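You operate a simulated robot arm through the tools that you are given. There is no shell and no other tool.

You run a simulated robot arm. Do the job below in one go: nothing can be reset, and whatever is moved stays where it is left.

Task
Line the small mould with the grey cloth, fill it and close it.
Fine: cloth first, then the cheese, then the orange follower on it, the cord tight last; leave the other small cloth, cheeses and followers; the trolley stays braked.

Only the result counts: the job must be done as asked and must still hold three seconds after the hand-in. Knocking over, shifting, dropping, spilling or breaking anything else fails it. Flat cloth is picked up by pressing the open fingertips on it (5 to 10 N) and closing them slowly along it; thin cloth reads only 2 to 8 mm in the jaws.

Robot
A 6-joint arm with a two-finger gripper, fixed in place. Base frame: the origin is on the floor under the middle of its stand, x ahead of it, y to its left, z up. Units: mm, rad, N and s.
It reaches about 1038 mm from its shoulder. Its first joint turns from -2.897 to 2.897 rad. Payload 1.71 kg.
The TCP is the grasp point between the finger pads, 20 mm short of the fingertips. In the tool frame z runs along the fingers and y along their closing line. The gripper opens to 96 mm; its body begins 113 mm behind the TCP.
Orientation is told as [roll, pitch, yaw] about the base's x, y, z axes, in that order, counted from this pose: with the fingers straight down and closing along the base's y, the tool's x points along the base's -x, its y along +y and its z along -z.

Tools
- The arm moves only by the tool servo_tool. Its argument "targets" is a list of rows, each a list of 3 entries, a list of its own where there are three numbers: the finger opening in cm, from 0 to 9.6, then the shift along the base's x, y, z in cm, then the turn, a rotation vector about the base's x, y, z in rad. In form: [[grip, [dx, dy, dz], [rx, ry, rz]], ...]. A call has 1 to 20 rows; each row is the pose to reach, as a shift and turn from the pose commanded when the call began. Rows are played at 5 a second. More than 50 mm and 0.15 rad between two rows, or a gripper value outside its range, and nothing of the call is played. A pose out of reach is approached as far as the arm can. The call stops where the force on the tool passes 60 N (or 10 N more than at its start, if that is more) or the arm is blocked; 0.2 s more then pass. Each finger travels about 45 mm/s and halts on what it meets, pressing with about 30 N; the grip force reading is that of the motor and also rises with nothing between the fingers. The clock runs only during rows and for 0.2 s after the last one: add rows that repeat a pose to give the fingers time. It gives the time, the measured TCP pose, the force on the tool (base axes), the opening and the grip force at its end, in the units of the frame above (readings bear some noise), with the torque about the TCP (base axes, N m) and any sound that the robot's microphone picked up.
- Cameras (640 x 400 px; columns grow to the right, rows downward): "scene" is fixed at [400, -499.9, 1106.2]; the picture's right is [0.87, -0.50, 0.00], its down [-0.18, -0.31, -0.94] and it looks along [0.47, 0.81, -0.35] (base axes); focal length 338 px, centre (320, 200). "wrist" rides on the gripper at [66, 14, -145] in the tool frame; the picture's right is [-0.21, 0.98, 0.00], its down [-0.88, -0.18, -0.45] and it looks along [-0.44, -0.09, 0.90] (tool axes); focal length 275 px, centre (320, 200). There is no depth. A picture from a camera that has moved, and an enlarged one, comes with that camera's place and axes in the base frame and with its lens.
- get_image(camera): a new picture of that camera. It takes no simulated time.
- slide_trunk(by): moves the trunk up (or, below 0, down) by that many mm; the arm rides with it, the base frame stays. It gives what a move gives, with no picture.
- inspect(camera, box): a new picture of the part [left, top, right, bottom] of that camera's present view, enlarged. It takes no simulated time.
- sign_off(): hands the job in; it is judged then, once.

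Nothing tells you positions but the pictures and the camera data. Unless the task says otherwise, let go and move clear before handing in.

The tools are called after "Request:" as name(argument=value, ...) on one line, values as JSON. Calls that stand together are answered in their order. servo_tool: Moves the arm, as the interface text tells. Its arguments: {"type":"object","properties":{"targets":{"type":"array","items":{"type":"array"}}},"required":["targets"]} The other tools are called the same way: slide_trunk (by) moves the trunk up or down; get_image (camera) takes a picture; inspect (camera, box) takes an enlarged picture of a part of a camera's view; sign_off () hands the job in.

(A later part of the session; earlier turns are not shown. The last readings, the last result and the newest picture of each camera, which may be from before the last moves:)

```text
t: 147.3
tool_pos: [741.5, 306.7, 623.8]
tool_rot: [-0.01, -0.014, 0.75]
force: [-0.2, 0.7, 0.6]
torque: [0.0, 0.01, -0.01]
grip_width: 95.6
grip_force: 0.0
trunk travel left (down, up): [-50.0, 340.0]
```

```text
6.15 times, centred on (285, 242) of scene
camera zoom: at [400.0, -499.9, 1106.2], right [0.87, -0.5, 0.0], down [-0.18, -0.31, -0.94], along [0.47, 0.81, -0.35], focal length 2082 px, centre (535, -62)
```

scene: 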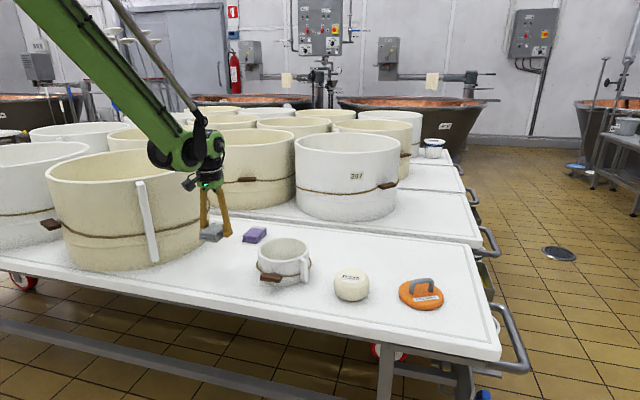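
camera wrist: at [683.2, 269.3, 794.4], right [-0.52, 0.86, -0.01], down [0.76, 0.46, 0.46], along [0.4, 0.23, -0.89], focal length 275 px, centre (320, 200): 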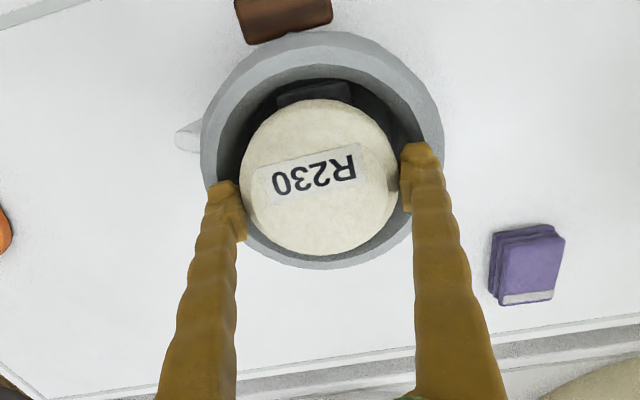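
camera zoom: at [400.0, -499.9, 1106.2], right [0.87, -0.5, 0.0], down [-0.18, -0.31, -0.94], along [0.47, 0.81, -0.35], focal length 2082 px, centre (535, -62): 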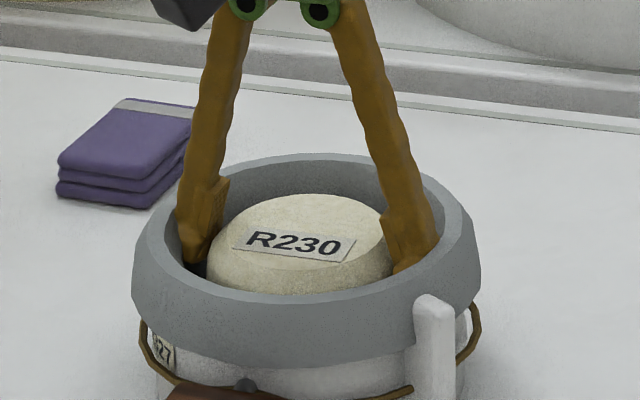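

The cheese stays put and the hand carries no load. Withdrawing straight up slowly.

Request:
servo_tool(targets=[[9.6, [0, 0, 0.3], [0, 0, 0]], [9.6, [0, 0, 0.7], [0, 0, 0]], [9.6, [0, 0, 1.2], [0, 0, 0]], [9.6, [0, 0, 1.8], [0, 0, 0]], [9.6, [0, 0, 2.4], [0, 0, 0]], [9.6, [0, 0, 3.2], [0, 0, 0]], [9.6, [0, 0, 4.2], [0, 0, 0]], [9.6, [0, 0, 6], [0, 0, 0]], [9.6, [0, 0, 8.5], [0, 0, 0]], [9.6, [0, 0, 11], [0, 0, 0]], [9.6, [0, 0, 13], [0, 0, 0]], [9.6, [0, 0, 13], [0, 0, 0]]])

Request:
inspect(camera="scene", box=[235, 200, 335, 290])

Request:
get_image(camera="wrist")

```text
t: 149.9
tool_pos: [741.7, 307.1, 756.9]
tool_rot: [-0.01, -0.014, 0.75]
force: [-0.5, 0.1, -0.1]
torque: [-0.01, 0.0, -0.01]
grip_width: 95.9
grip_force: 0.0
trunk travel left (down, up): [-50.0, 340.0]
```

```text
4.44 times, centred on (285, 245) of scene
camera zoom: at [400.0, -499.9, 1106.2], right [0.87, -0.5, 0.0], down [-0.18, -0.31, -0.94], along [0.47, 0.81, -0.35], focal length 1504 px, centre (476, 0)
```

zoom: 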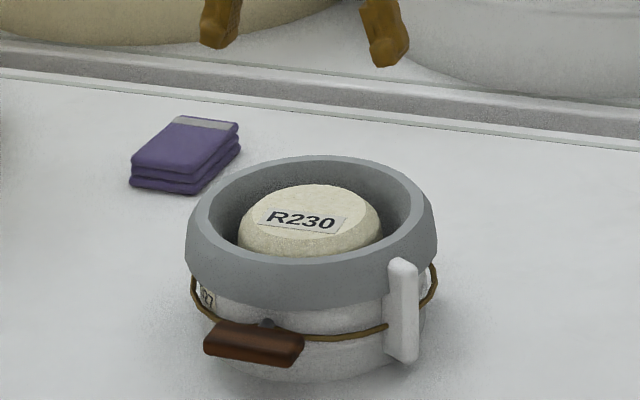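

```text
taken
camera wrist: at [681.7, 272.6, 899.5], right [-0.52, 0.86, -0.01], down [0.76, 0.46, 0.46], along [0.4, 0.23, -0.89], focal length 275 px, centre (320, 200)
```

wrist: 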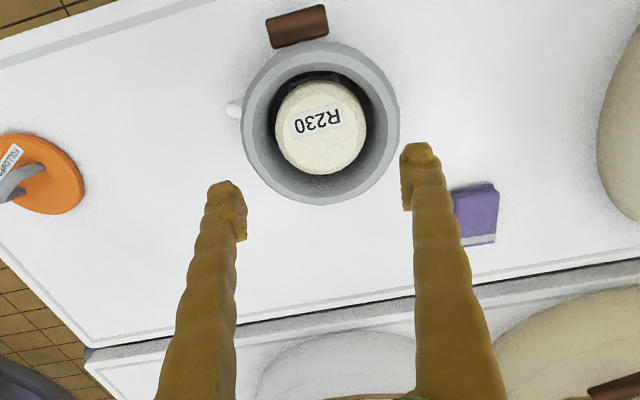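

The cheese is in, level in the lining. Next the follower (handle bar centre ≈(1004,14,602), bar running ≈−16° from x), which is near the limit of reach, so I'll lower the trunk fully first.

Request:
slide_trunk(by=-50)

Request:
inspect(camera="scene", box=[380, 265, 460, 325])

```text
t: 150.8
tool_pos: [742.3, 307.1, 706.4]
tool_rot: [-0.011, -0.014, 0.751]
force: [0.2, -0.1, -0.5]
torque: [0.0, -0.01, 0.0]
grip_width: 96.1
grip_force: 0.1
trunk travel left (down, up): [0.0, 390.0]
```

```text
6.67 times, centred on (420, 295) of scene
camera zoom: at [400.0, -499.9, 1106.2], right [0.87, -0.5, 0.0], down [-0.18, -0.31, -0.94], along [0.47, 0.81, -0.35], focal length 2256 px, centre (-347, -433)
```

zoom: 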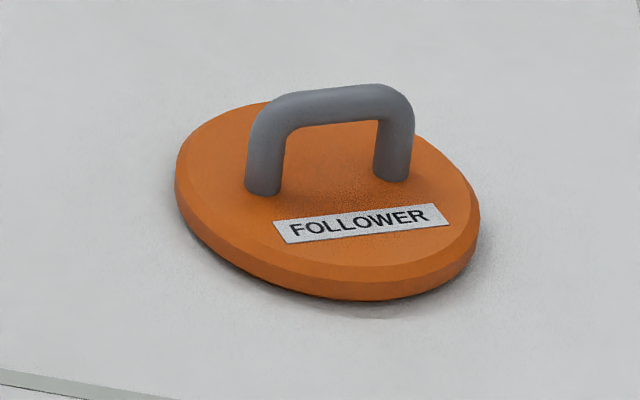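

Trunk is down. Now I'll swing towards the follower, turning the gripper so its closing line is across the handle bar.

Request:
servo_tool(targets=[[9.0, [0, 0, 3], [0, 0, -0.13]], [8.0, [1, -3, 4], [0, 0, -0.26]], [7.0, [2.5, -6, 4], [0, 0, -0.39]], [6, [4, -9.5, 4], [0, 0, -0.52]], [5, [5.5, -13, 4], [0, 0, -0.65]], [5, [7.5, -16, 4], [0, 0, -0.78]], [5, [9.5, -19, 4], [0, 0, -0.91]], [5, [10.8, -20.7, 4], [0, 0, -1.03]], [5, [10.8, -20.7, 4], [0, 0, -1.03]], [5, [10.8, -20.7, 4], [0, 0, -1.03]]])

Request:
get_image(camera="wrist")

Request:
get_image(camera="scene")

```text
t: 153.0
tool_pos: [851.1, 99.4, 746.3]
tool_rot: [-0.013, -0.01, -0.282]
force: [-0.4, 0.5, 0.4]
torque: [-0.03, -0.01, -0.02]
grip_width: 50.1
grip_force: 0.0
trunk travel left (down, up): [0.0, 390.0]
```

```text
taken
camera wrist: at [789.7, 133.8, 890.6], right [0.47, 0.88, -0.01], down [0.79, -0.41, 0.46], along [0.4, -0.22, -0.89], focal length 275 px, centre (320, 200)
```

wrist: 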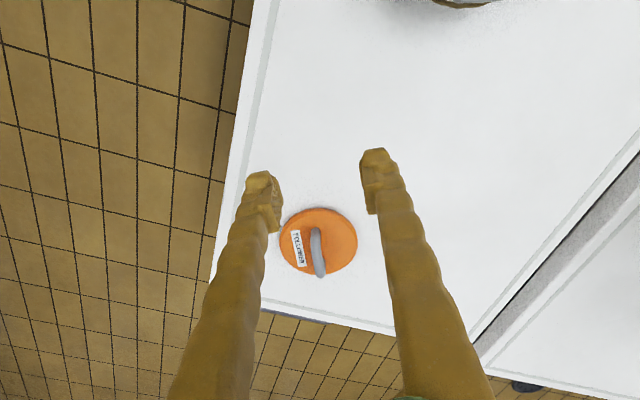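

```text
taken
```

scene: 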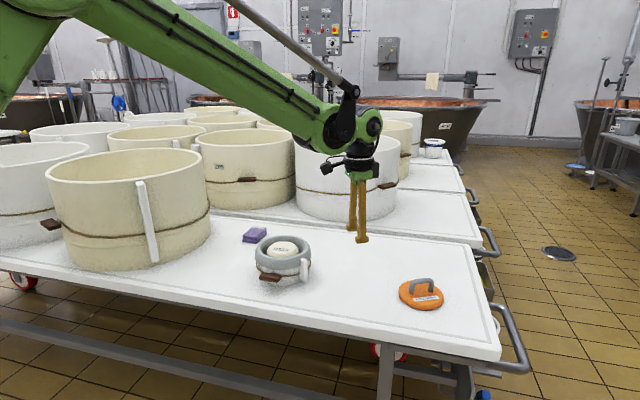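

Request:
inspect(camera="wrist", box=[260, 190, 380, 290])

```text
4.00 times, centred on (320, 240) of wrist
camera zoom: at [789.7, 133.8, 890.6], right [0.47, 0.88, -0.01], down [0.79, -0.41, 0.46], along [0.4, -0.22, -0.89], focal length 1101 px, centre (320, 40)
```

zoom: 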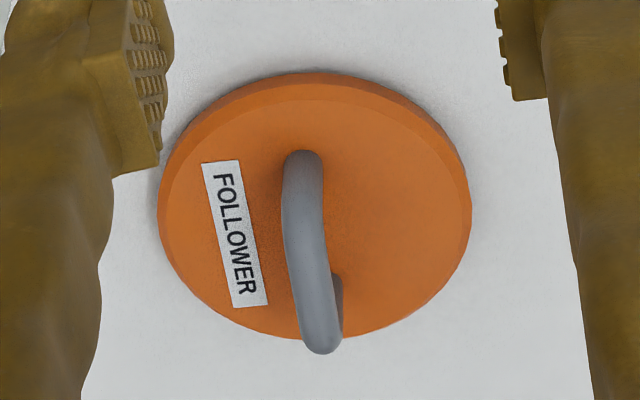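

The handle's legs stand at ≈(975,27) and (1030,12) – bar centre ≈(1003,19), height ≈602, direction −15°. I'll tilt the tool outward ~0.65 rad to gain reach.

Request:
servo_tool(targets=[[5, [0.5, -0.5, 0], [-0.036, -0.125, 0]], [5, [1, -1, 0], [-0.072, -0.25, 0]], [5, [1.5, -1.5, 0], [-0.109, -0.374, 0]], [5, [2, -2, 0], [-0.145, -0.499, 0]], [5, [2.5, -2.5, 0], [-0.181, -0.624, 0]], [5, [2.5, -2.5, 0], [-0.181, -0.624, 0]], [5, [2.5, -2.5, 0], [-0.181, -0.624, 0]]])

Request:
get_image(camera="wrist")

Request:
get_image(camera="scene")

```text
t: 154.6
tool_pos: [876.0, 73.5, 746.7]
tool_rot: [-0.014, -0.664, -0.279]
force: [0.3, -0.2, -1.3]
torque: [-0.03, -0.01, 0.02]
grip_width: 50.1
grip_force: 0.0
trunk travel left (down, up): [0.0, 390.0]
```

```text
taken
camera wrist: at [744.0, 128.1, 819.1], right [0.43, 0.89, 0.12], down [0.35, -0.29, 0.89], along [0.83, -0.35, -0.44], focal length 275 px, centre (320, 200)
```

wrist: 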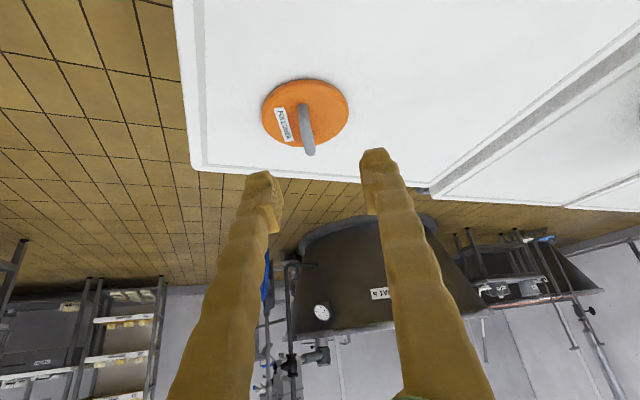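

```text
taken
```

scene: 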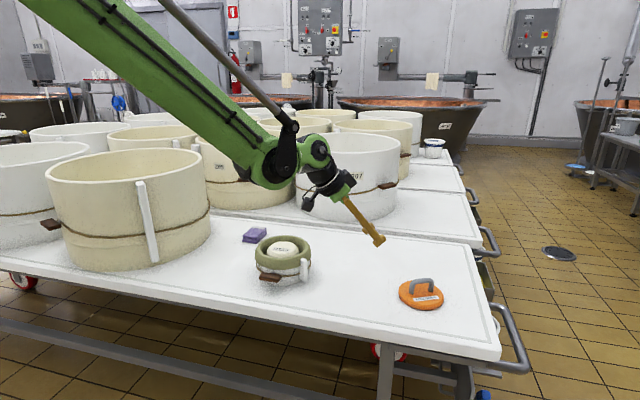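

Tilt is in place. Moving out over the follower's handle.

Request:
servo_tool(targets=[[5, [2.5, -1.1, -1], [0, 0, 0]], [5, [5, -2.2, -2], [0, 0, 0]], [5, [7.5, -3.3, -3], [0, 0, 0]], [5, [10, -4.4, -4], [0, 0, 0]], [5, [12.7, -5.5, -5], [0, 0, 0]], [5, [12.7, -5.5, -6], [0, 0, 0]], [5, [12.7, -5.5, -6], [0, 0, 0]], [5, [12.7, -5.5, -6], [0, 0, 0]]])

Request:
get_image(camera="wrist")

Request:
inspect(camera="scene", box=[360, 220, 480, 320])

```text
t: 156.4
tool_pos: [1000.4, 20.8, 684.7]
tool_rot: [-0.013, -0.663, -0.279]
force: [-0.4, -0.3, -0.7]
torque: [0.01, 0.02, -0.03]
grip_width: 49.8
grip_force: 0.0
trunk travel left (down, up): [0.0, 390.0]
```

```text
taken
camera wrist: at [869.2, 74.4, 757.8], right [0.43, 0.89, 0.12], down [0.35, -0.29, 0.89], along [0.83, -0.35, -0.44], focal length 275 px, centre (320, 200)
```

wrist: 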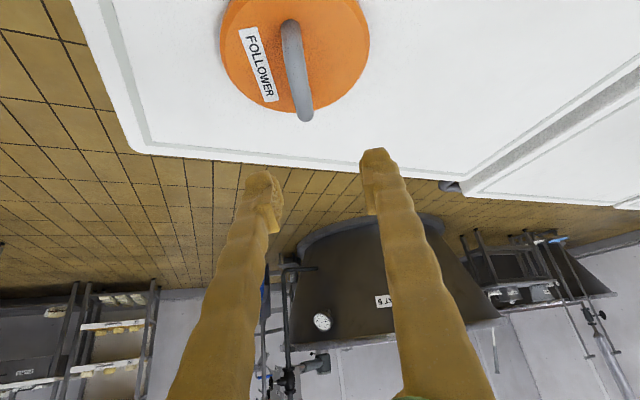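

```text
4.00 times, centred on (420, 270) of scene
camera zoom: at [400.0, -499.9, 1106.2], right [0.87, -0.5, 0.0], down [-0.18, -0.31, -0.94], along [0.47, 0.81, -0.35], focal length 1353 px, centre (-80, -80)
```

zoom: 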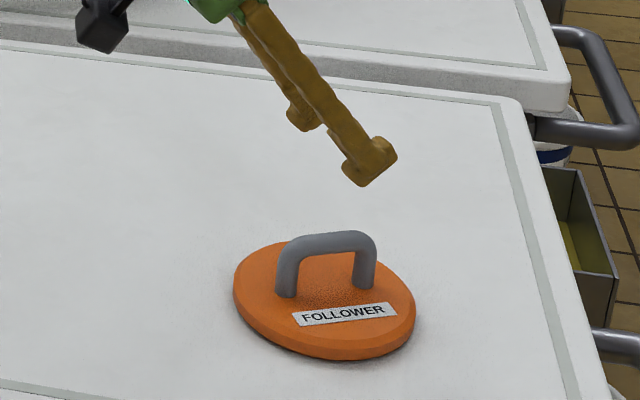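

Reach is fine. Lowering towards the bar, checking alignment midway.

Request:
servo_tool(targets=[[5, [0.1, -0.2, -1], [0, 0, 0]], [5, [0.2, -0.3, -2], [0, 0, 0]], [5, [0.2, -0.3, -3], [0, 0, 0]], [5, [0.2, -0.3, -4], [0, 0, 0]], [5, [0.2, -0.3, -4.5], [0, 0, 0]], [5, [0.2, -0.3, -4.5], [0, 0, 0]]])

Request:
get_image(camera="wrist")

Request:
inspect(camera="scene", box=[380, 240, 460, 310])

```text
t: 157.8
tool_pos: [1003.6, 16.2, 640.0]
tool_rot: [-0.014, -0.663, -0.28]
force: [-0.4, 0.3, 0.5]
torque: [-0.01, 0.0, -0.01]
grip_width: 49.8
grip_force: 0.0
trunk travel left (down, up): [0.0, 390.0]
```

```text
taken
camera wrist: at [872.4, 70.9, 713.4], right [0.43, 0.89, 0.12], down [0.35, -0.29, 0.89], along [0.83, -0.35, -0.44], focal length 275 px, centre (320, 200)
```

wrist: 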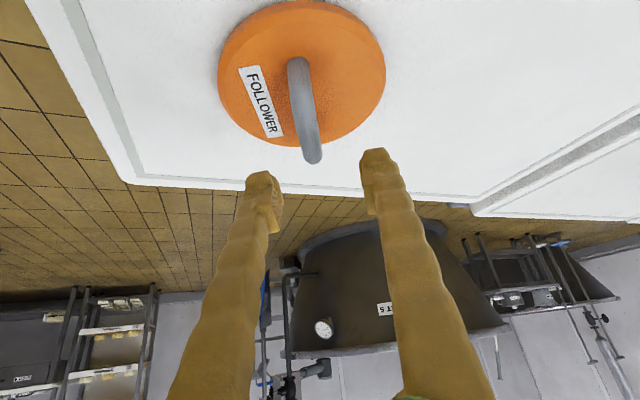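

```text
5.71 times, centred on (420, 275) of scene
camera zoom: at [400.0, -499.9, 1106.2], right [0.87, -0.5, 0.0], down [-0.18, -0.31, -0.94], along [0.47, 0.81, -0.35], focal length 1933 px, centre (-251, -229)
```

zoom: 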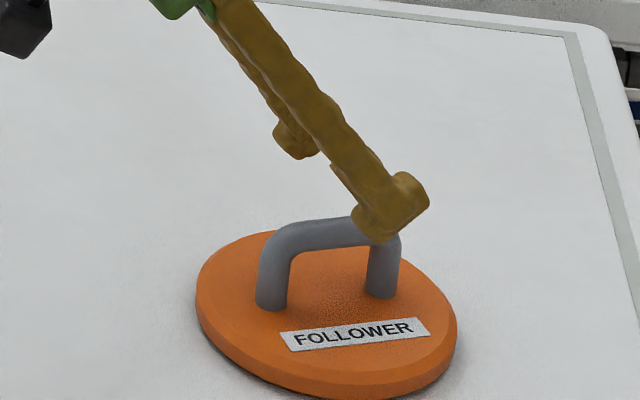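

The bar lies between the fingertips in both views. Lowering onto the bar and closing.

Request:
servo_tool(targets=[[5, [0, 0, -1], [0, 0, 0]], [5, [0, 0, -2], [0, 0, 0]], [5, [0, 0, -3], [0, 0, 0]], [5, [0, 0, -3.6], [0, 0, 0]], [5, [0, 0, -3.6], [0, 0, 0]]])

Request:
get_image(camera="wrist")

Request:
inspect(camera="scene", box=[380, 240, 460, 310])

```text
t: 159.0
tool_pos: [1004.2, 18.3, 605.5]
tool_rot: [-0.012, -0.662, -0.278]
force: [-0.3, 0.4, -0.8]
torque: [0.02, 0.03, 0.01]
grip_width: 50.3
grip_force: 0.0
trunk travel left (down, up): [0.0, 390.0]
```

```text
taken
camera wrist: at [872.1, 72.2, 677.9], right [0.43, 0.89, 0.12], down [0.35, -0.29, 0.89], along [0.83, -0.35, -0.44], focal length 275 px, centre (320, 200)
```

wrist: 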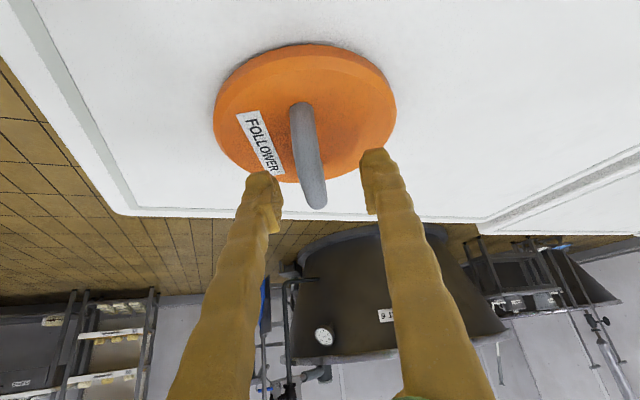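

```text
5.71 times, centred on (420, 275) of scene
camera zoom: at [400.0, -499.9, 1106.2], right [0.87, -0.5, 0.0], down [-0.18, -0.31, -0.94], along [0.47, 0.81, -0.35], focal length 1933 px, centre (-251, -229)
```

zoom: 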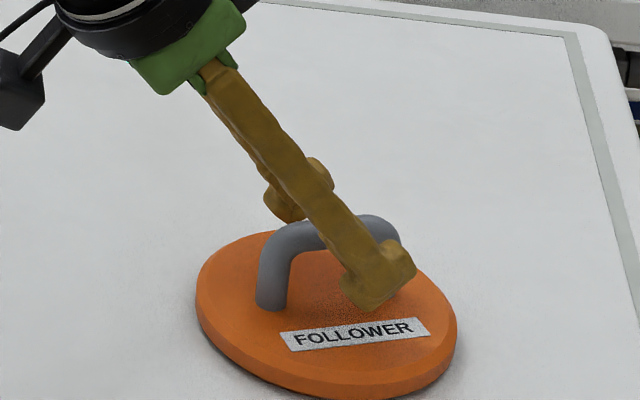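

Request:
servo_tool(targets=[[5, [0, 0, -0.3], [0, 0, 0]], [4.5, [0, 0, -0.3], [0, 0, 0]], [4, [0, 0, -0.3], [0, 0, 0]], [3.5, [0, 0, -0.3], [0, 0, 0]], [3, [0, 0, -0.3], [0, 0, 0]], [2.5, [0, 0, -0.3], [0, 0, 0]], [2, [0, 0, -0.3], [0, 0, 0]], [1.5, [0, 0, -0.3], [0, 0, 0]], [1, [0, 0, -0.3], [0, 0, 0]], [0.5, [0, 0, -0.3], [0, 0, 0]], [0.2, [0, 0, -0.3], [0, 0, 0]], [0, [0, 0, -0.3], [0, 0, 0]], [0, [0, 0, -0.3], [0, 0, 0]]])

Request:
get_image(camera="wrist")

Request:
inspect(camera="scene", box=[380, 240, 460, 310])

```text
t: 161.8
tool_pos: [1004.2, 18.3, 601.9]
tool_rot: [-0.013, -0.662, -0.278]
force: [0.4, -0.5, -0.1]
torque: [0.0, -0.08, -0.03]
grip_width: 11.6
grip_force: 29.9
trunk travel left (down, up): [0.0, 390.0]
```

```text
taken
camera wrist: at [872.4, 71.6, 674.6], right [0.43, 0.89, 0.12], down [0.35, -0.29, 0.89], along [0.83, -0.35, -0.44], focal length 275 px, centre (320, 200)
```

wrist: 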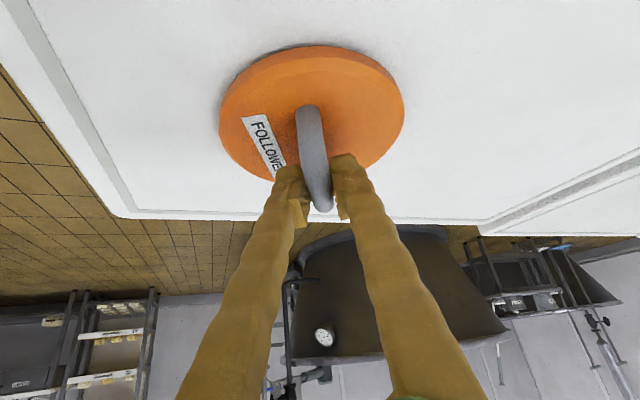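

```text
5.71 times, centred on (420, 275) of scene
camera zoom: at [400.0, -499.9, 1106.2], right [0.87, -0.5, 0.0], down [-0.18, -0.31, -0.94], along [0.47, 0.81, -0.35], focal length 1933 px, centre (-251, -229)
```

zoom: 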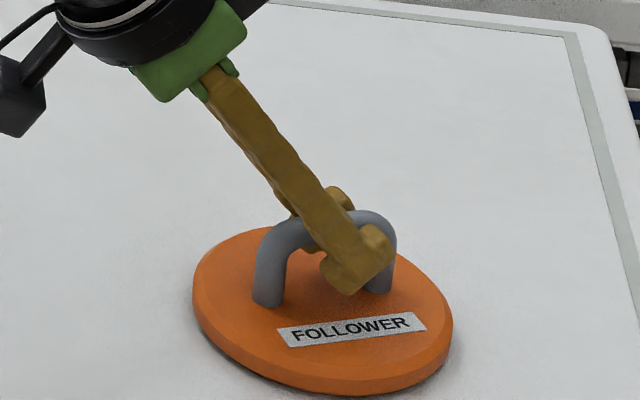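

Bar gripped (11.6 mm, 30 N). Lifting slowly.

Request:
servo_tool(targets=[[0, [0, 0, 0.2], [0, 0, 0]], [0, [0, 0, 0.5], [0, 0, 0]], [0, [0, 0, 0.9], [0, 0, 0]], [0, [0, 0, 1.5], [0, 0, 0]], [0, [0, 0, 2], [0, 0, 0]], [0, [0, 0, 2], [0, 0, 0]]])

Request:
inspect(camera="scene", box=[380, 240, 460, 310])

```text
t: 163.2
tool_pos: [1003.8, 17.8, 622.8]
tool_rot: [-0.013, -0.663, -0.279]
force: [0.0, 0.3, -1.2]
torque: [-0.04, 0.01, 0.01]
grip_width: 11.6
grip_force: 30.1
trunk travel left (down, up): [0.0, 390.0]
```

```text
5.71 times, centred on (420, 275) of scene
camera zoom: at [400.0, -499.9, 1106.2], right [0.87, -0.5, 0.0], down [-0.18, -0.31, -0.94], along [0.47, 0.81, -0.35], focal length 1933 px, centre (-251, -229)
```

zoom: 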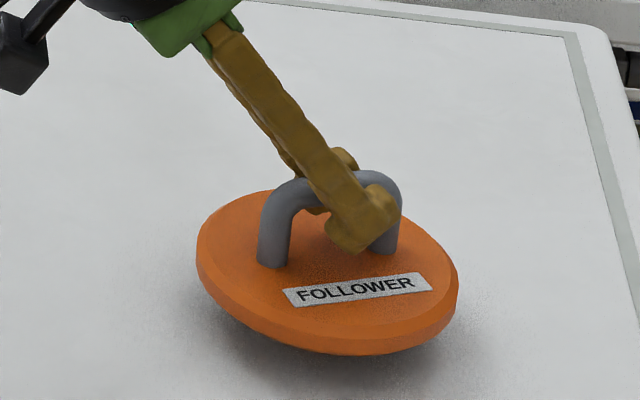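

The follower is up. I'll raise it well clear, then carry it smoothly towards the mould.

Request:
servo_tool(targets=[[0, [0, 0, 0.6], [0, 0, 0]], [0, [0, 0, 1.8], [0, 0, 0]], [0, [0, 0, 3.4], [0, 0, 0]], [0, [0, 0, 5.2], [0, 0, 0]], [0, [0, 0, 7], [0, 0, 0]], [0, [0, 0, 8.8], [0, 0, 0]], [0, [0, 0, 10.4], [0, 0, 0]], [0, [0, 0, 11.6], [0, 0, 0]], [0, [0, 0, 12.2], [0, 0, 0]], [0, [0, 0, 12.2], [0, 0, 0]]])

Request:
inspect(camera="scene", box=[370, 190, 470, 280])

Request:
get_image(camera="wrist")

```text
t: 165.4
tool_pos: [1004.0, 17.5, 744.0]
tool_rot: [-0.015, -0.664, -0.28]
force: [-0.7, 0.0, -1.0]
torque: [-0.01, -0.02, 0.0]
grip_width: 11.2
grip_force: 29.9
trunk travel left (down, up): [0.0, 390.0]
```

```text
4.44 times, centred on (420, 235) of scene
camera zoom: at [400.0, -499.9, 1106.2], right [0.87, -0.5, 0.0], down [-0.18, -0.31, -0.94], along [0.47, 0.81, -0.35], focal length 1504 px, centre (-124, 44)
```

zoom: 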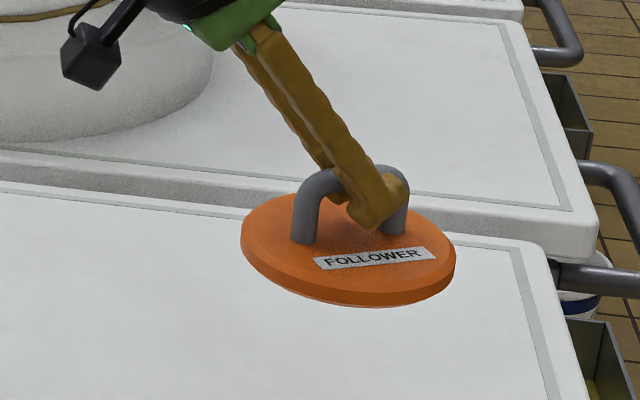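

```text
taken
camera wrist: at [872.4, 72.1, 817.4], right [0.43, 0.89, 0.12], down [0.35, -0.29, 0.89], along [0.83, -0.35, -0.44], focal length 275 px, centre (320, 200)
```

wrist: 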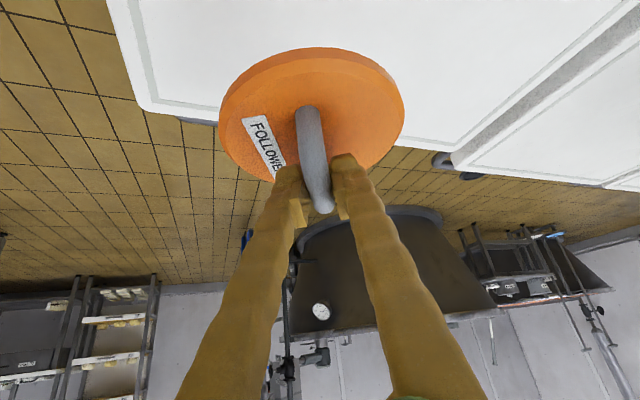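

Held steadily and level. Carrying across to the mould.

Request:
servo_tool(targets=[[0, [-0.4, 0.4, 0], [0, 0, 0]], [0, [-1.2, 1.3, 0], [0, 0, 0]], [0, [-2.5, 2.8, 0], [0, 0, 0]], [0, [-4.2, 4.6, 0], [0, 0, 0]], [0, [-6, 6.6, 0], [0, 0, 0]], [0, [-7.8, 8.6, 0], [0, 0, 0]], [0, [-9.6, 10.6, 0], [0, 0, 0]], [0, [-11.4, 12.6, 0], [0, 0, 0]], [0, [-13.2, 14.6, 0], [0, 0, 0]], [0, [-15, 16.5, 0], [0, 0, 0]], [0, [-16.8, 18.5, 0], [0, 0, 0]], [0, [-18.6, 20.4, 0], [0, 0, 0]], [0, [-20.4, 22.3, 0], [0, 0, 0]], [0, [-22.2, 24.3, 0], [0, 0, 0]], [0, [-23.8, 26.1, 0], [0, 0, 0]], [0, [-25.1, 27.5, 0], [0, 0, 0]], [0, [-25.9, 28.3, 0], [0, 0, 0]], [0, [-26.3, 28.7, 0], [0, 0, 0]], [0, [-26.3, 28.7, 0], [0, 0, 0]], [0, [-26.3, 28.7, 0], [0, 0, 0]]])

Request:
inspect(camera="scene", box=[220, 180, 350, 290])

Request:
get_image(camera="wrist")

Request:
get_image(camera="scene")

```text
t: 169.6
tool_pos: [740.3, 304.4, 744.9]
tool_rot: [-0.014, -0.663, -0.279]
force: [0.1, 0.1, -0.9]
torque: [0.02, 0.04, -0.01]
grip_width: 11.1
grip_force: 29.7
trunk travel left (down, up): [0.0, 390.0]
```

```text
3.64 times, centred on (285, 235) of scene
camera zoom: at [400.0, -499.9, 1106.2], right [0.87, -0.5, 0.0], down [-0.18, -0.31, -0.94], along [0.47, 0.81, -0.35], focal length 1230 px, centre (447, 73)
```

zoom: 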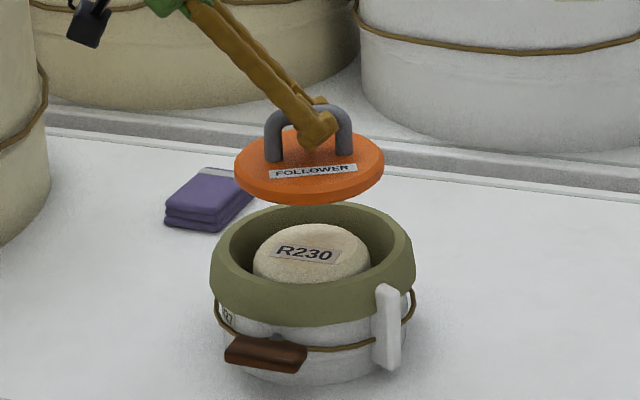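

```text
taken
camera wrist: at [609.2, 358.7, 818.0], right [0.43, 0.89, 0.12], down [0.35, -0.29, 0.89], along [0.83, -0.35, -0.44], focal length 275 px, centre (320, 200)
```

wrist: 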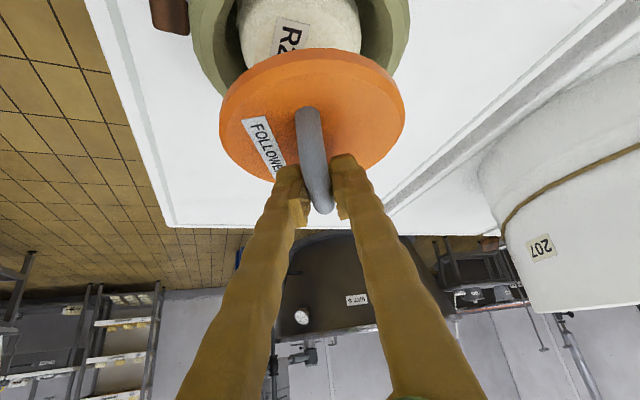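

```text
taken
```

scene: 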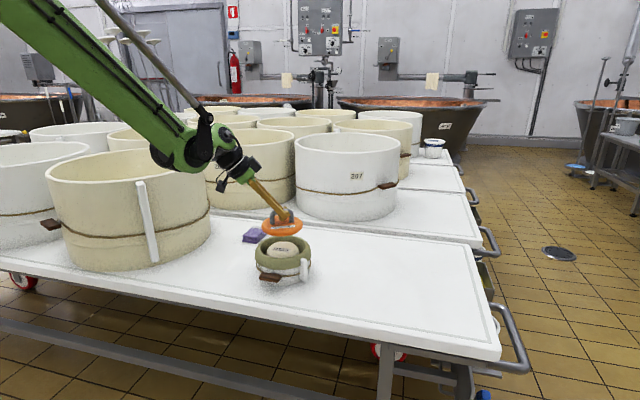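

The follower is over the mould. (The lining has darkened to olive now that the cheese is in.) I'll lower to just above the rim and check centring.

Request:
servo_tool(targets=[[0, [0, 0, -0.8], [0, 0, 0]], [0, [0, 0, -1.8], [0, 0, 0]], [0, [0, 0, -2.8], [0, 0, 0]], [0, [0, 0, -3.6], [0, 0, 0]], [0, [0, 0, -4.2], [0, 0, 0]], [0, [0, 0, -4.2], [0, 0, 0]]])

Request:
inspect(camera="scene", box=[240, 205, 330, 285])

Request:
get_image(camera="wrist")

```text
t: 171.0
tool_pos: [741.8, 303.1, 702.2]
tool_rot: [-0.015, -0.664, -0.28]
force: [0.5, 0.1, -1.9]
torque: [-0.01, -0.02, 0.01]
grip_width: 9.8
grip_force: 30.0
trunk travel left (down, up): [0.0, 390.0]
```

```text
5.00 times, centred on (285, 245) of scene
camera zoom: at [400.0, -499.9, 1106.2], right [0.87, -0.5, 0.0], down [-0.18, -0.31, -0.94], along [0.47, 0.81, -0.35], focal length 1692 px, centre (495, -25)
```

zoom: 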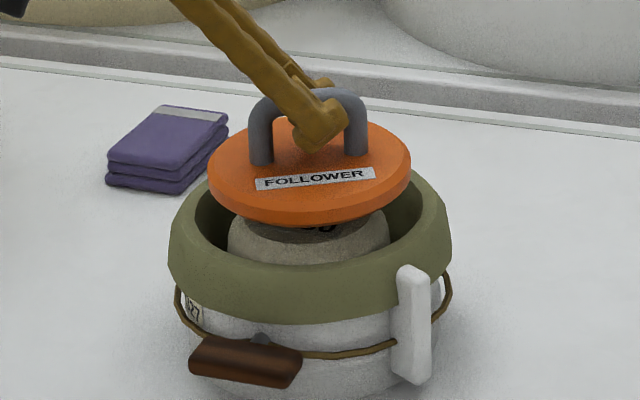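

```text
taken
camera wrist: at [609.6, 358.0, 774.7], right [0.43, 0.89, 0.12], down [0.35, -0.29, 0.89], along [0.83, -0.35, -0.44], focal length 275 px, centre (320, 200)
```

wrist: 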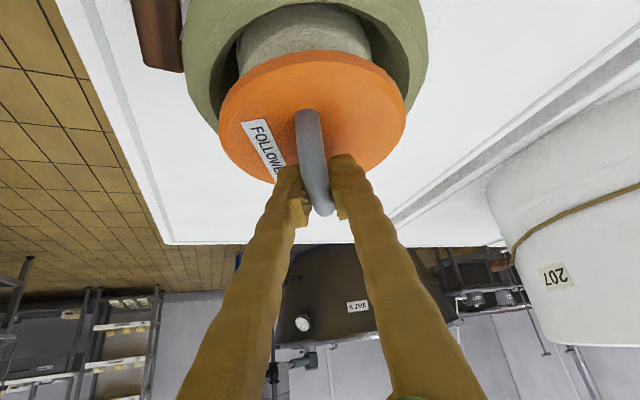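

Centring is good (2 mm trim). The bar is creeping a little in the pads, so I'll lower on without delay.

Request:
servo_tool(targets=[[0, [-0.1, -0.2, -0.4], [0, 0, 0]], [0, [-0.1, -0.2, -0.8], [0, 0, 0]], [0, [-0.1, -0.2, -1.1], [0, 0, 0]], [0, [-0.1, -0.2, -1.1], [0, 0, 0]]])

Request:
inspect(camera="scene", box=[240, 205, 330, 285])

```text
t: 172.0
tool_pos: [740.5, 302.1, 690.4]
tool_rot: [-0.014, -0.665, -0.28]
force: [0.2, -0.4, -0.8]
torque: [-0.02, 0.01, -0.01]
grip_width: 9.3
grip_force: 29.8
trunk travel left (down, up): [0.0, 390.0]
```

```text
5.00 times, centred on (285, 245) of scene
camera zoom: at [400.0, -499.9, 1106.2], right [0.87, -0.5, 0.0], down [-0.18, -0.31, -0.94], along [0.47, 0.81, -0.35], focal length 1692 px, centre (495, -25)
```

zoom: 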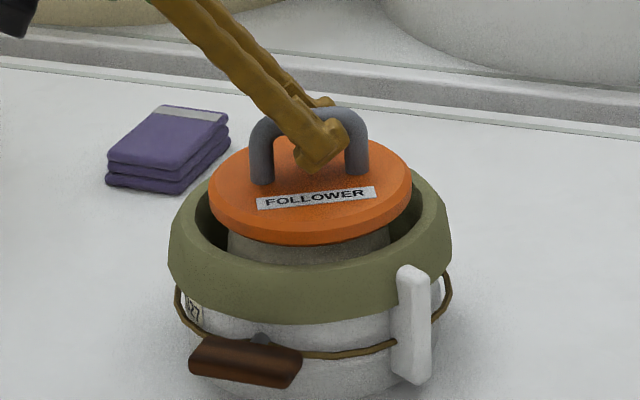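

Request:
servo_tool(targets=[[0, [0, 0, -0.15], [0, 0, 0]], [0, [0, 0, -0.3], [0, 0, 0]], [0, [0, 0, -0.4], [0, 0, 0]], [0, [0, 0, -0.4], [0, 0, 0]]])

```text
t: 173.0
tool_pos: [739.4, 303.1, 686.8]
tool_rot: [-0.014, -0.664, -0.279]
force: [-0.5, 0.1, -1.1]
torque: [-0.04, -0.01, -0.02]
grip_width: 9.3
grip_force: 29.7
trunk travel left (down, up): [0.0, 390.0]
```

Request:
servo_tool(targets=[[0, [0, 0, -0.15], [0, 0, 0]], [0, [0, 0, -0.3], [0, 0, 0]], [0, [0, 0, -0.4], [0, 0, 0]], [0, [0, 0, -0.4], [0, 0, 0]]])

Request:
inspect(camera="scene", box=[240, 205, 330, 285])

Request:
get_image(camera="wrist")

```text
t: 174.0
tool_pos: [740.7, 302.5, 682.3]
tool_rot: [-0.014, -0.663, -0.28]
force: [-0.1, -0.5, -1.7]
torque: [-0.01, 0.02, -0.04]
grip_width: 9.6
grip_force: 29.8
trunk travel left (down, up): [0.0, 390.0]
```

```text
5.00 times, centred on (285, 245) of scene
camera zoom: at [400.0, -499.9, 1106.2], right [0.87, -0.5, 0.0], down [-0.18, -0.31, -0.94], along [0.47, 0.81, -0.35], focal length 1692 px, centre (495, -25)
```

zoom: 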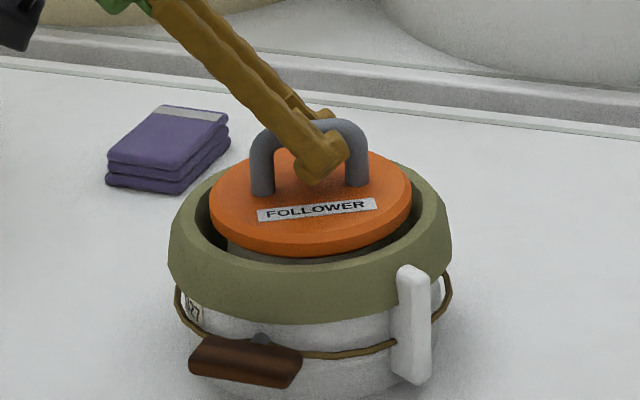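

```text
taken
camera wrist: at [608.9, 356.7, 755.7], right [0.43, 0.89, 0.12], down [0.35, -0.29, 0.89], along [0.83, -0.35, -0.44], focal length 275 px, centre (320, 200)
```

wrist: 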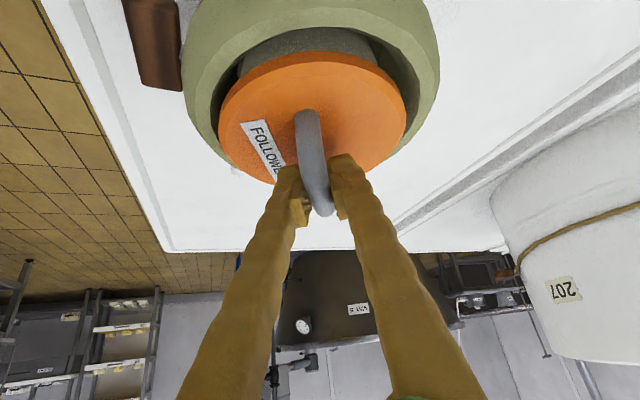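

Request:
servo_tool(targets=[[0, [0, 0, -0.15], [0, 0, 0]], [0, [0, 0, -0.3], [0, 0, 0]], [0, [0, 0, -0.4], [0, 0, 0]], [0, [0, 0, -0.4], [0, 0, 0]]])

```text
t: 175.0
tool_pos: [741.2, 300.7, 679.9]
tool_rot: [-0.016, -0.662, -0.279]
force: [2.0, 2.2, 12.1]
torque: [0.01, -0.05, -0.07]
grip_width: 8.7
grip_force: 29.8
trunk travel left (down, up): [0.0, 390.0]
```

Contact at 12 N. Check how it sits before releasing.

Request:
inspect(camera="scene", box=[250, 215, 320, 275])

Request:
inspect(camera="wrist", box=[170, 0, 450, 230])

```text
6.67 times, centred on (285, 245) of scene
camera zoom: at [400.0, -499.9, 1106.2], right [0.87, -0.5, 0.0], down [-0.18, -0.31, -0.94], along [0.47, 0.81, -0.35], focal length 2256 px, centre (553, -100)
```

zoom: 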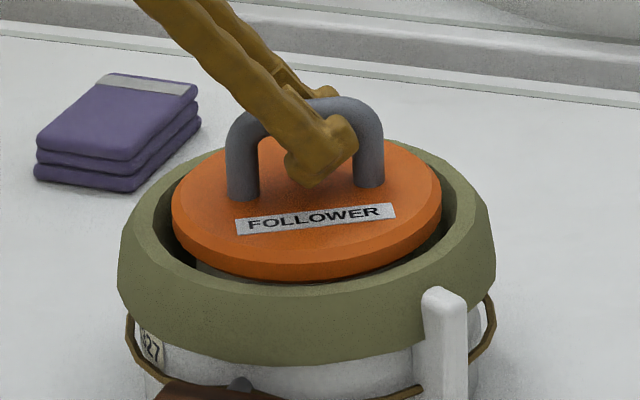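

```text
1.74 times, centred on (310, 115) of wrist
camera zoom: at [608.2, 356.1, 752.4], right [0.43, 0.89, 0.12], down [0.35, -0.29, 0.89], along [0.83, -0.35, -0.44], focal length 479 px, centre (337, 348)
```

zoom: 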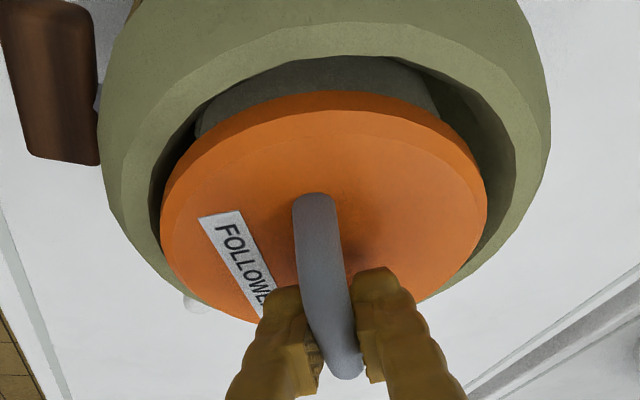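

It sits inside the lining but slightly off to one side; I'll lift 4 mm, shift ~2.5 mm and set it down again.

Request:
servo_tool(targets=[[0, [0, 0, 0.2], [0, 0, 0]], [0, [0, 0, 0.4], [0, 0, 0]], [0, [-0.05, 0.25, 0.4], [0, 0, 0]], [0, [-0.05, 0.25, 0.4], [0, 0, 0]], [0, [-0.05, 0.25, 0.2], [0, 0, 0]], [0, [-0.05, 0.25, 0.05], [0, 0, 0]], [0, [-0.05, 0.25, 0.0], [0, 0, 0]], [0, [-0.05, 0.25, 0], [0, 0, 0]]])

Request:
inspect(camera="scene", box=[250, 215, 320, 275])

Request:
inspect(camera="wrist", box=[170, 0, 450, 230])

```text
t: 176.8
tool_pos: [740.4, 303.6, 679.1]
tool_rot: [-0.014, -0.664, -0.281]
force: [-0.6, 0.5, 6.7]
torque: [0.04, 0.15, -0.03]
grip_width: 9.0
grip_force: 30.7
trunk travel left (down, up): [0.0, 390.0]
```

```text
6.67 times, centred on (285, 245) of scene
camera zoom: at [400.0, -499.9, 1106.2], right [0.87, -0.5, 0.0], down [-0.18, -0.31, -0.94], along [0.47, 0.81, -0.35], focal length 2256 px, centre (553, -100)
```

zoom: 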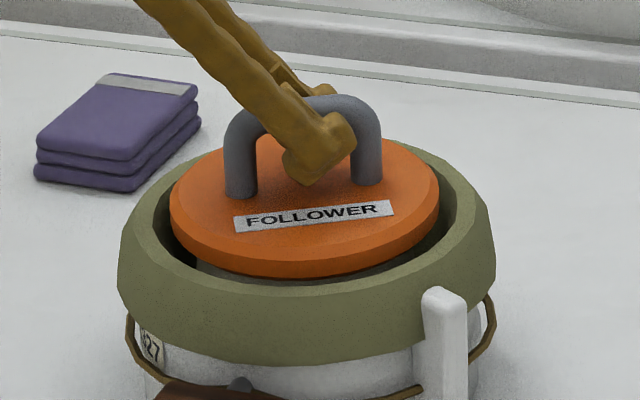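

```text
1.74 times, centred on (310, 115) of wrist
camera zoom: at [608.4, 358.7, 752.3], right [0.43, 0.89, 0.12], down [0.35, -0.29, 0.89], along [0.83, -0.35, -0.44], focal length 479 px, centre (337, 348)
```

zoom: 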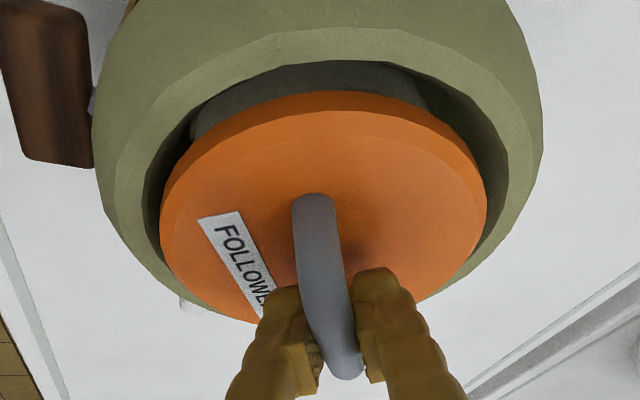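

Centred now, resting on the cheese with a slight tilt that will settle on release. Opening the jaws gently.

Request:
servo_tool(targets=[[1.2, [0, 0, 0], [0, 0, 0]], [1.6, [0, 0, 0], [0, 0, 0]], [2.2, [0, 0, 0], [0, 0, 0]], [3, [0, 0, 0], [0, 0, 0]], [4, [0, 0, 0], [0, 0, 0]], [5, [0, 0, 0], [0, 0, 0]], [5, [0, 0, 0], [0, 0, 0]]])

Request:
inspect(camera="scene", box=[250, 215, 320, 275])

Request:
inspect(camera="wrist", box=[170, 0, 450, 230])

```text
t: 178.4
tool_pos: [739.8, 305.2, 678.5]
tool_rot: [-0.014, -0.663, -0.279]
force: [-0.4, 0.7, -0.3]
torque: [-0.01, 0.01, -0.01]
grip_width: 50.0
grip_force: 0.1
trunk travel left (down, up): [0.0, 390.0]
```

```text
6.67 times, centred on (285, 245) of scene
camera zoom: at [400.0, -499.9, 1106.2], right [0.87, -0.5, 0.0], down [-0.18, -0.31, -0.94], along [0.47, 0.81, -0.35], focal length 2256 px, centre (553, -100)
```

zoom: 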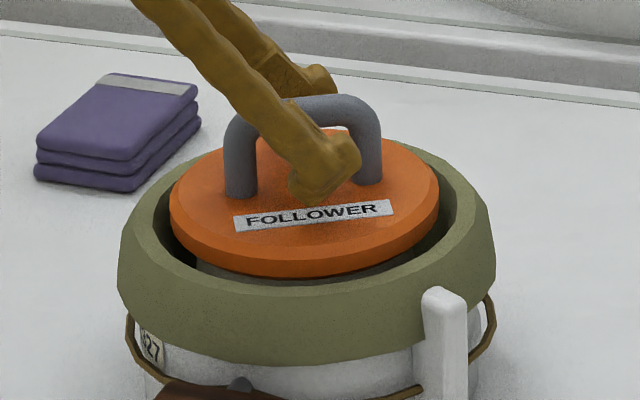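

```text
1.74 times, centred on (310, 115) of wrist
camera zoom: at [608.5, 358.8, 751.9], right [0.43, 0.89, 0.12], down [0.35, -0.29, 0.89], along [0.83, -0.35, -0.44], focal length 479 px, centre (337, 348)
```

zoom: 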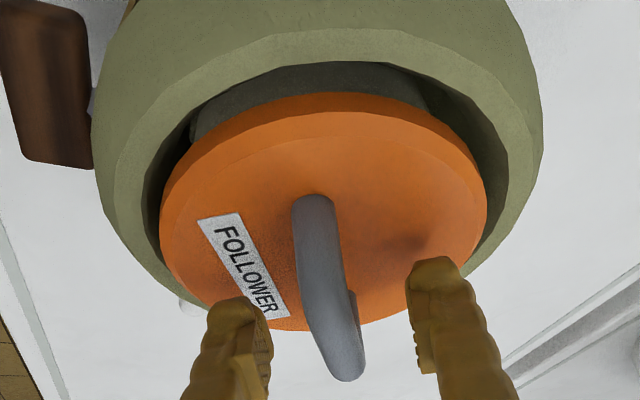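

Released cleanly. Withdrawing upward.

Request:
servo_tool(targets=[[5, [0, 0, 0.5], [0, 0, 0]], [5, [0, 0, 1.5], [0, 0, 0]], [5, [0, 0, 3], [0, 0, 0]], [5, [0, 0, 5], [0, 0, 0]], [5, [0, 0, 7.5], [0, 0, 0]], [5, [-1, 0, 10], [0, 0, 0]], [5, [-3, 0, 12], [0, 0, 0]], [5, [-3, 0, 12], [0, 0, 0]]])

Request:
inspect(camera="scene", box=[240, 205, 330, 285])

Request:
get_image(camera="wrist")

```text
t: 180.2
tool_pos: [709.5, 305.3, 802.5]
tool_rot: [-0.015, -0.664, -0.279]
force: [-1.1, -0.3, -0.1]
torque: [-0.02, -0.02, -0.03]
grip_width: 50.0
grip_force: 0.0
trunk travel left (down, up): [0.0, 390.0]
```

```text
5.00 times, centred on (285, 245) of scene
camera zoom: at [400.0, -499.9, 1106.2], right [0.87, -0.5, 0.0], down [-0.18, -0.31, -0.94], along [0.47, 0.81, -0.35], focal length 1692 px, centre (495, -25)
```

zoom: 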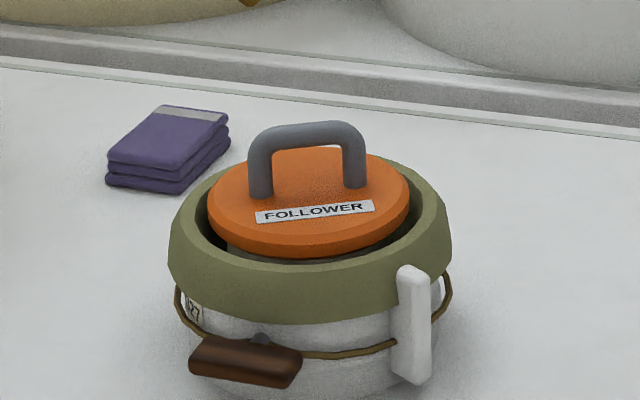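

```text
taken
camera wrist: at [578.0, 359.4, 875.1], right [0.43, 0.89, 0.12], down [0.35, -0.29, 0.89], along [0.83, -0.35, -0.44], focal length 275 px, centre (320, 200)
```

wrist: 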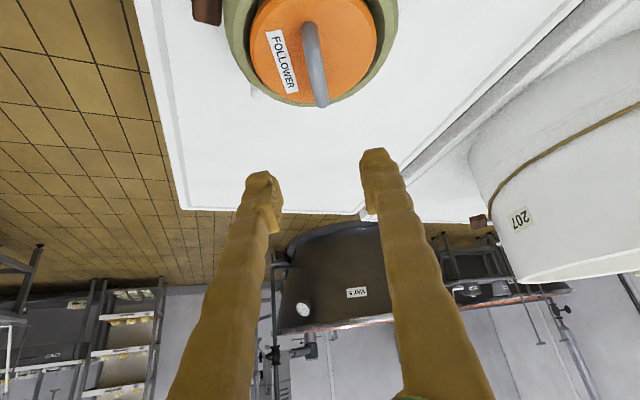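

The follower sits on the cheese inside the lining. Now the cord: I'll look closely at the toggle and the follower from the fixed camera and un-tilt the tool for a view from above.

Request:
inspect(camera="scene", box=[255, 250, 315, 285])

Request:
servo_tool(targets=[[5, [-1, -0.5, 0], [0.036, 0.125, 0]], [5, [-2, -1, 0], [0.072, 0.25, 0]], [5, [-3, -1.5, 0], [0.109, 0.374, 0]], [5, [-4, -2, 0], [0.145, 0.499, 0]], [5, [-5, -2.5, 0], [0.185, 0.64, 0]], [5, [-5, -2.5, 0], [0.185, 0.64, 0]], [5, [-5, -2.5, 0], [0.185, 0.64, 0]]])

Request:
get_image(camera="wrist")

```text
10.67 times, centred on (285, 268) of scene
camera zoom: at [400.0, -499.9, 1106.2], right [0.87, -0.5, 0.0], down [-0.18, -0.31, -0.94], along [0.47, 0.81, -0.35], focal length 3609 px, centre (693, -520)
```

zoom: 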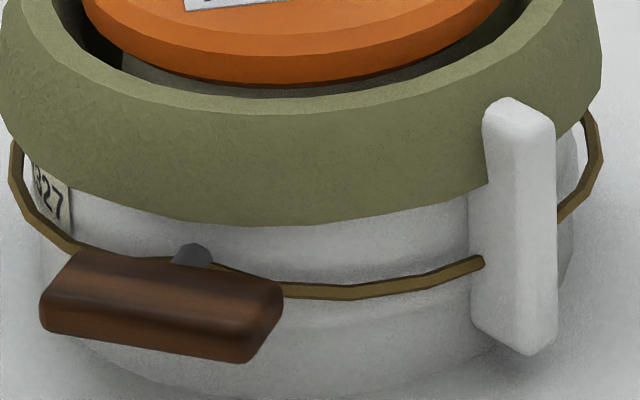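

```text
t: 181.8
tool_pos: [659.5, 278.4, 799.6]
tool_rot: [-0.012, 0.004, -0.28]
force: [-0.3, -0.4, 0.0]
torque: [0.01, 0.0, 0.03]
grip_width: 49.9
grip_force: 0.0
trunk travel left (down, up): [0.0, 390.0]
```

```text
taken
camera wrist: at [599.5, 311.2, 944.6], right [0.47, 0.88, -0.01], down [0.79, -0.41, 0.44], along [0.39, -0.22, -0.9], focal length 275 px, centre (320, 200)
```

wrist: 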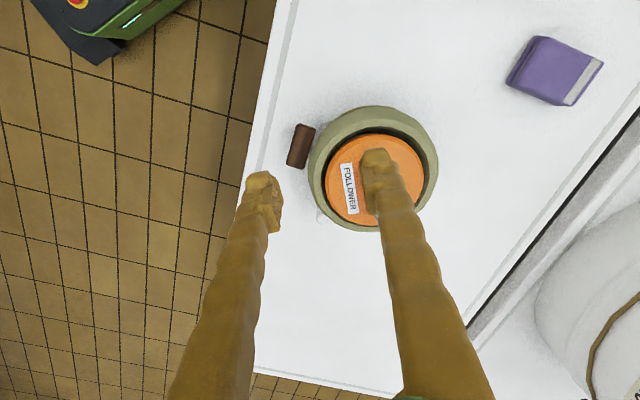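

The toggle is a wooden T-bar on a radial stem facing the trolley's front edge (edge ≈58 mm away). I'll zoom from above to see the follower's seat and the toggle.

Request:
inspect(camera="wrist", box=[270, 90, 450, 240])

Request:
inspect(camera="scene", box=[260, 262, 292, 284])

```text
2.67 times, centred on (360, 165) of wrist
camera zoom: at [599.5, 311.2, 944.6], right [0.47, 0.88, -0.01], down [0.79, -0.41, 0.44], along [0.39, -0.22, -0.9], focal length 734 px, centre (213, 293)
```

zoom: 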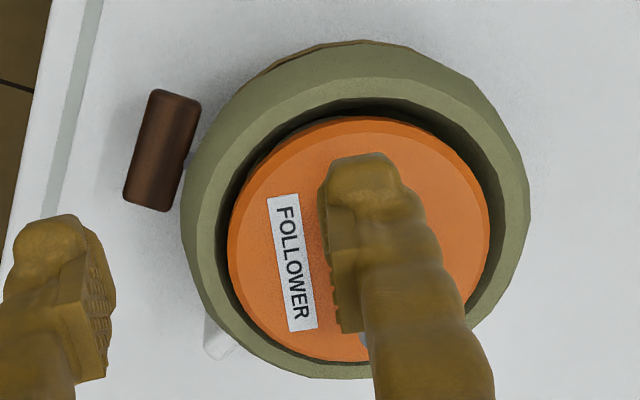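

```text
16.00 times, centred on (276, 273) of scene
camera zoom: at [400.0, -499.9, 1106.2], right [0.87, -0.5, 0.0], down [-0.18, -0.31, -0.94], along [0.47, 0.81, -0.35], focal length 5414 px, centre (1024, -968)
```

zoom: 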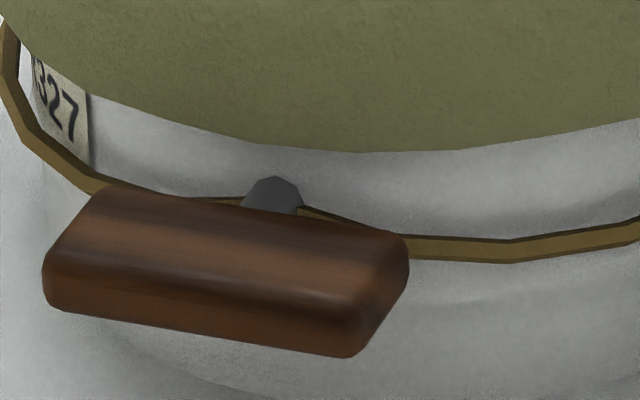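

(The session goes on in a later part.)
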